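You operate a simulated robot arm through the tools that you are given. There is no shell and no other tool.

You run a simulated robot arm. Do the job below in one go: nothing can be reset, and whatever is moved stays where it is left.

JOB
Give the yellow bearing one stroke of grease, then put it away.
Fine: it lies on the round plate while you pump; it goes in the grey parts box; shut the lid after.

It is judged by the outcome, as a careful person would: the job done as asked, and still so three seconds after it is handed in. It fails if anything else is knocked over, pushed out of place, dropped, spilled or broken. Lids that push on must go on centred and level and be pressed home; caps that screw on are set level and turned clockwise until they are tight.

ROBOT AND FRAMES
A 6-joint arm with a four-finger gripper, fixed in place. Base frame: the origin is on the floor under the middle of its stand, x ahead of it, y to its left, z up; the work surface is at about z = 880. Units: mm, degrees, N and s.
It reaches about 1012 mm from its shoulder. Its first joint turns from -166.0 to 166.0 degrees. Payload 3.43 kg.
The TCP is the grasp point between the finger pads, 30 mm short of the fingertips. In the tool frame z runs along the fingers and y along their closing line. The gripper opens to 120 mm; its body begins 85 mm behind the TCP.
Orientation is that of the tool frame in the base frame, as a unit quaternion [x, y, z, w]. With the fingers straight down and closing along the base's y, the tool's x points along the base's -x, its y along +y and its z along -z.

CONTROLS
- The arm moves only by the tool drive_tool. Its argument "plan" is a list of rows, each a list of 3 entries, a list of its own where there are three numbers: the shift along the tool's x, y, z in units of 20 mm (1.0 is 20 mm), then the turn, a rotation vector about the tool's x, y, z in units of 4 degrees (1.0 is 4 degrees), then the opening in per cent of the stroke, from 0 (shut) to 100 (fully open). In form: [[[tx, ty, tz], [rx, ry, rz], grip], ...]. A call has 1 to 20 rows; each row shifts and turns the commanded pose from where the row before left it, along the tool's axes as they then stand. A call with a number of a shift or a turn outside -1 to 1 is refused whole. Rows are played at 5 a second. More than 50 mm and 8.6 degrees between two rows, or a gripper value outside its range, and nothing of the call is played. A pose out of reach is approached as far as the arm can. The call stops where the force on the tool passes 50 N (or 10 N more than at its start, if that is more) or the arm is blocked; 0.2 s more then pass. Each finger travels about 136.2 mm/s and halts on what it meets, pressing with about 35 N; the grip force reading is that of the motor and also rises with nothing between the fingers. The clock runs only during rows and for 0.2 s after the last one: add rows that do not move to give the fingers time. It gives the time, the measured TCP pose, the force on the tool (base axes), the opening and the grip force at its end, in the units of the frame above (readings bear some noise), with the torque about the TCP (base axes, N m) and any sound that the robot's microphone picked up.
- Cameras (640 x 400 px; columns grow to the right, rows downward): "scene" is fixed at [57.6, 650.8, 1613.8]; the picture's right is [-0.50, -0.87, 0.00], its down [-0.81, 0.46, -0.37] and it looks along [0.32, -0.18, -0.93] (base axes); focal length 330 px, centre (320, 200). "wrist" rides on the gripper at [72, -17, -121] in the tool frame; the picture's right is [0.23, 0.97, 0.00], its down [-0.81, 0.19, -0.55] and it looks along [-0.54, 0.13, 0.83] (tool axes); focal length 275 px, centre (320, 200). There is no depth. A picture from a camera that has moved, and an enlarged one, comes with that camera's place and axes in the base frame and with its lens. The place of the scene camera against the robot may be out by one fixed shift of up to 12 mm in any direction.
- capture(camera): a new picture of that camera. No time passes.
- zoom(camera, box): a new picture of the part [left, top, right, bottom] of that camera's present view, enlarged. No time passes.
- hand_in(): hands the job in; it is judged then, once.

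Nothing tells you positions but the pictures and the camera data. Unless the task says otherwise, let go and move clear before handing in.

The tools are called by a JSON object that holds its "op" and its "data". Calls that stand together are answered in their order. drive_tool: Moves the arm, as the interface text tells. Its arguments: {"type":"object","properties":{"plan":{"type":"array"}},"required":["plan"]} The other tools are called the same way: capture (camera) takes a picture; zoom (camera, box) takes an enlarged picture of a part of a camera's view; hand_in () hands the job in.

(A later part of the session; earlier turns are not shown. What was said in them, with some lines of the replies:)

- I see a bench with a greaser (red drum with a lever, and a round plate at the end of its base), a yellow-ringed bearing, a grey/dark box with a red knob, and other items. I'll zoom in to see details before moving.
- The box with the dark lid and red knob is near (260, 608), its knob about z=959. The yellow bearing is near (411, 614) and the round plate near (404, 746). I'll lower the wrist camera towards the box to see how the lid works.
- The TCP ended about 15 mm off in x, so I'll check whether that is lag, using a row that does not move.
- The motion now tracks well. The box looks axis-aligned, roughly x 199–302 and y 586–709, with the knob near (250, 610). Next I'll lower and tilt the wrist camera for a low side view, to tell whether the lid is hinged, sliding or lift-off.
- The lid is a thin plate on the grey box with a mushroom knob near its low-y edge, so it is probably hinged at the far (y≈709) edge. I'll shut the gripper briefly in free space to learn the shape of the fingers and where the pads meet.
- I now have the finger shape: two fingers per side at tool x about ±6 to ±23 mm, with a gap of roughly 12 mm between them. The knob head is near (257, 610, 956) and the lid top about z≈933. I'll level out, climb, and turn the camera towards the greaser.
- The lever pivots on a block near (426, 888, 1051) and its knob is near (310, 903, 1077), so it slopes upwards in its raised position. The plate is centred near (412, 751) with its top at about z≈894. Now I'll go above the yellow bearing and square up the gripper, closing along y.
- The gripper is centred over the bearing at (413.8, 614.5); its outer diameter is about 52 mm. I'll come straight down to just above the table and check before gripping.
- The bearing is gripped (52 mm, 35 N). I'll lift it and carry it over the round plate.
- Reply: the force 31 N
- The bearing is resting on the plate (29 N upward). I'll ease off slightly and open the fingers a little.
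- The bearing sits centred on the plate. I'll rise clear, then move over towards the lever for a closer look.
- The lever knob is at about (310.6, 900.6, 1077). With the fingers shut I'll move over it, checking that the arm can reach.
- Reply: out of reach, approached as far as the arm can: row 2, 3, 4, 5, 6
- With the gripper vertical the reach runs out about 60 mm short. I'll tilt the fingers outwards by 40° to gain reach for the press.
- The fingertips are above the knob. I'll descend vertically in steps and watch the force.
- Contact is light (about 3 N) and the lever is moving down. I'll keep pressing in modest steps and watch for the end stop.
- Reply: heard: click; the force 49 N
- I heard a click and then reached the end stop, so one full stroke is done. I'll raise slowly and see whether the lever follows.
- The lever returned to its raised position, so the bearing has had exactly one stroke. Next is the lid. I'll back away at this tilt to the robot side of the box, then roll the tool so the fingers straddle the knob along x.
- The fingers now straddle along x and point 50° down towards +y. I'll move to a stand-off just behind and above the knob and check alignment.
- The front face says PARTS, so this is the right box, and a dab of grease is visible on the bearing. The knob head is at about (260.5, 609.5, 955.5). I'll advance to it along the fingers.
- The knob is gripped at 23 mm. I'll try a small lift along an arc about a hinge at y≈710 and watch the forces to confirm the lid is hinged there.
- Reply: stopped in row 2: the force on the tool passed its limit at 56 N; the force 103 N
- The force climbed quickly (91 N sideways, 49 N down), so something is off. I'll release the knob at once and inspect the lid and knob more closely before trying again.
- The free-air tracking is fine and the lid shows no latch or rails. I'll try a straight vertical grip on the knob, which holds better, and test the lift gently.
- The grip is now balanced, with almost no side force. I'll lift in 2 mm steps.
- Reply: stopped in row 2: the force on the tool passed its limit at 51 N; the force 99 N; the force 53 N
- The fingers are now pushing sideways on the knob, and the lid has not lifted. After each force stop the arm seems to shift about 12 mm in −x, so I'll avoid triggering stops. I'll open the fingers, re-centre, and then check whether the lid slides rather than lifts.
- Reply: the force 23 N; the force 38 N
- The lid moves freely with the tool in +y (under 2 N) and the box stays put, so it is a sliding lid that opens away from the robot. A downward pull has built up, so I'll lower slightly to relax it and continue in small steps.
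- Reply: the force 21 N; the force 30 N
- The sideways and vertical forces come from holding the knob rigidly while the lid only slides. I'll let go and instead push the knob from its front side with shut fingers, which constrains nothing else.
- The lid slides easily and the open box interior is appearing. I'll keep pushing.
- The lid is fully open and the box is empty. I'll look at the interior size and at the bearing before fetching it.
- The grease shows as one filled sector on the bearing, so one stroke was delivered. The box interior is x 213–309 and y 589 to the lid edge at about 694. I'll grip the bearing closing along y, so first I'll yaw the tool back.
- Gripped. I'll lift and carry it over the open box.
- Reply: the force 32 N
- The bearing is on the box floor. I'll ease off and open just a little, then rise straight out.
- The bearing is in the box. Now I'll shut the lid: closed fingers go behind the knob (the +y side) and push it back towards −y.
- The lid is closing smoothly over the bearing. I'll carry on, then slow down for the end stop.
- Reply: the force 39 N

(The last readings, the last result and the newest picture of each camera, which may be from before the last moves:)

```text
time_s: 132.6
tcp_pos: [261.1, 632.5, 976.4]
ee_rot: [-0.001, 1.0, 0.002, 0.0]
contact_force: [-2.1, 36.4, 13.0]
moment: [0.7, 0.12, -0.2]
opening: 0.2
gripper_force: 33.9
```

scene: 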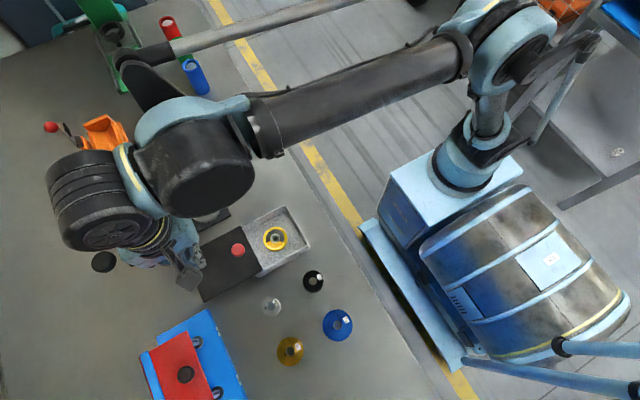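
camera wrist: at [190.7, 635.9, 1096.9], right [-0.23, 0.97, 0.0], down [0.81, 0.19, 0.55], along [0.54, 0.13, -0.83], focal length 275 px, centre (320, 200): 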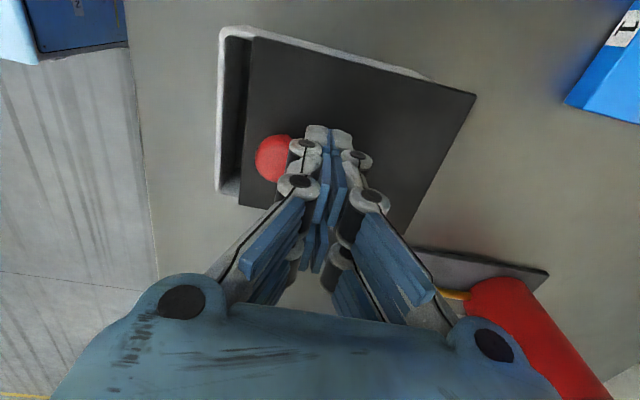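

The end stop is firm (36 N), so the lid is fully shut. I'll back off, rise clear and check everything.

{"op": "drive_tool", "data": {"plan": [[[0, 0.1, 0], [0, 0, 0], 0], [[0, 0.5, 0], [0, 0, 0], 0], [[0, 0.3, -0.5], [0, 0, 0], 0], [[0, 0, -1], [0, 0, 0], 0], [[0, 0, -1], [0, 0, 0], 0], [[0, 0, -1], [0, 0, 0], 0], [[0, 0, -1], [0, 0, 0], 0], [[0, 0, -1], [0, 0, 0], 0], [[0, 0, -1], [0, 0, 0], 0], [[0, 0, -1], [0, 0, 0], 0], [[0, 0, -1], [0, 0, 0], 0], [[0, 0, 0], [0, 0, 0], 0]]}}

{"op": "drive_tool", "data": {"plan": [[[1, -1, -0.3], [0, 0, 0], 30], [[1, -1, -0.3], [0, 0, 0], 60], [[1, -1, -0.3], [0, 0, 0], 100], [[1, -1, -0.3], [0, 0, 0], 100], [[1, -0.5, 0], [0, 0, 0], 100], [[1, -0.5, 0], [0, 0, 0], 100], [[0, 0, 0], [0, 0, 0], 100]]}}

{"op": "capture", "data": {"camera": "scene"}}

{"op": "capture", "data": {"camera": "wrist"}}

{"op": "zoom", "data": {"camera": "scene", "box": [80, 160, 340, 300]}}

```text
time_s: 135.2
tcp_pos: [261.9, 648.2, 1147.4]
ee_rot: [0.0, 1.0, 0.001, -0.001]
contact_force: [0.5, -0.8, -0.2]
moment: [0.0, -0.02, -0.01]
opening: 0.1
gripper_force: 33.5
```

```text
time_s: 136.8
tcp_pos: [144.1, 548.2, 1170.4]
ee_rot: [-0.001, 1.0, 0.0, 0.0]
contact_force: [0.4, -0.4, 0.6]
moment: [0.0, 0.0, 0.01]
opening: 120.3
gripper_force: 0.0
```

```text
taken
```

scene: 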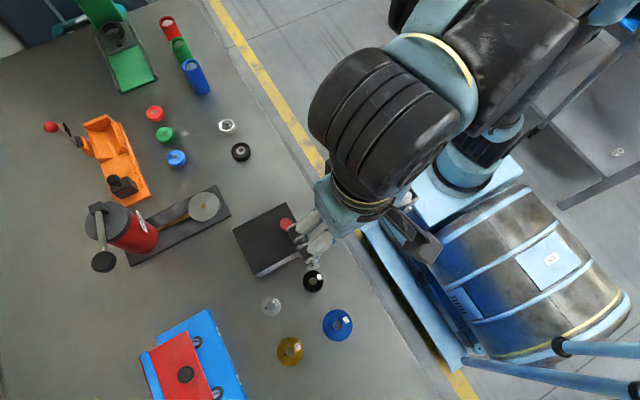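

```text
taken
camera wrist: at [72.6, 531.1, 1289.8], right [-0.23, 0.97, 0.0], down [0.81, 0.19, 0.55], along [0.54, 0.13, -0.83], focal length 275 px, centre (320, 200)
```

wrist: 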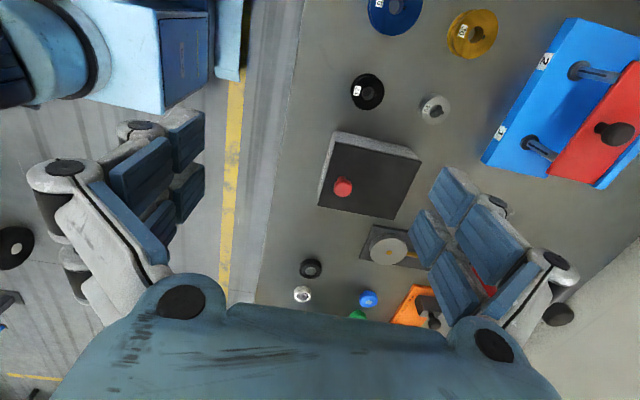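

```text
2.46 times, centred on (210, 230) of scene
camera zoom: at [57.6, 650.8, 1613.8], right [-0.5, -0.87, 0.0], down [-0.81, 0.46, -0.37], along [0.32, -0.18, -0.93], focal length 811 px, centre (591, 126)
```

zoom: 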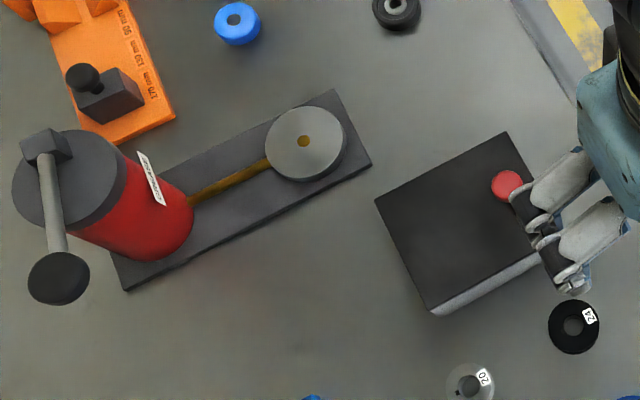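

{"op": "zoom", "data": {"camera": "wrist", "box": [300, 110, 440, 230]}}

{"op": "zoom", "data": {"camera": "scene", "box": [225, 195, 325, 285]}}

```text
3.33 times, centred on (370, 170) of wrist
camera zoom: at [72.6, 531.1, 1289.8], right [-0.23, 0.97, 0.0], down [0.81, 0.19, 0.55], along [0.54, 0.13, -0.83], focal length 918 px, centre (153, 300)
```

zoom: 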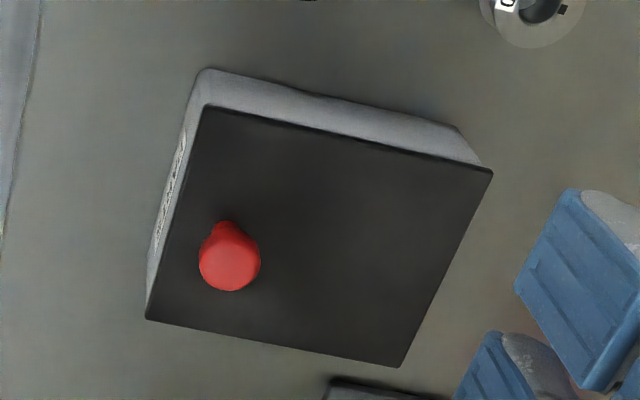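

```text
4.44 times, centred on (275, 240) of scene
camera zoom: at [57.6, 650.8, 1613.8], right [-0.5, -0.87, 0.0], down [-0.81, 0.46, -0.37], along [0.32, -0.18, -0.93], focal length 1464 px, centre (520, 22)
```

zoom: 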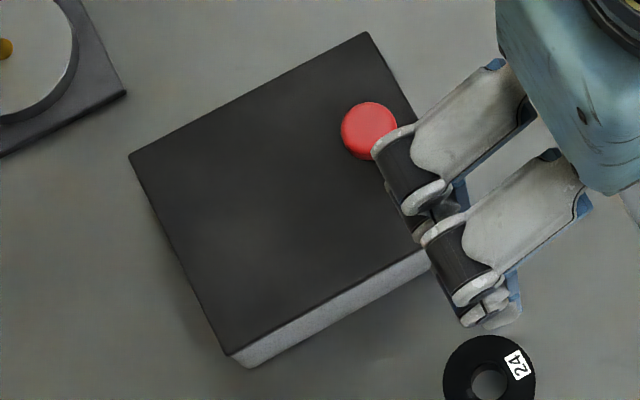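

The lid is shut with its front edge back at y≈586. The greased bearing is inside, the lever is up, and nothing else has been disturbed. The gripper is open and clear, so I'm handing in.

{"op": "hand_in", "data": {}}

```text
The job is handed in.
```

The yellow bearing got one stroke of grease on the round plate. It's now in the grey parts box with the lid shut, and I've handed the job in.

- **Greasing:** I pressed the lever to its end stop once. It clicked, then sprang back up, and the bearing showed one filled sector of grease.
- **Putting away:** The bearing sits on the floor of the box. The lid slides rather than lifts. I pushed it closed until it met a firm stop, with its front edge back where it began.
- **Lid trouble:** I first took the lid for hinged and tried twice to lift it by the knob. Both tries hit the force limit, and the arm pushed sideways on the knob with up to 95 N. The box did not move and the lid slid freely afterwards, so I saw no damage.

In the final pictures everything else was in its place, and the gripper was open and clear of the bench items.
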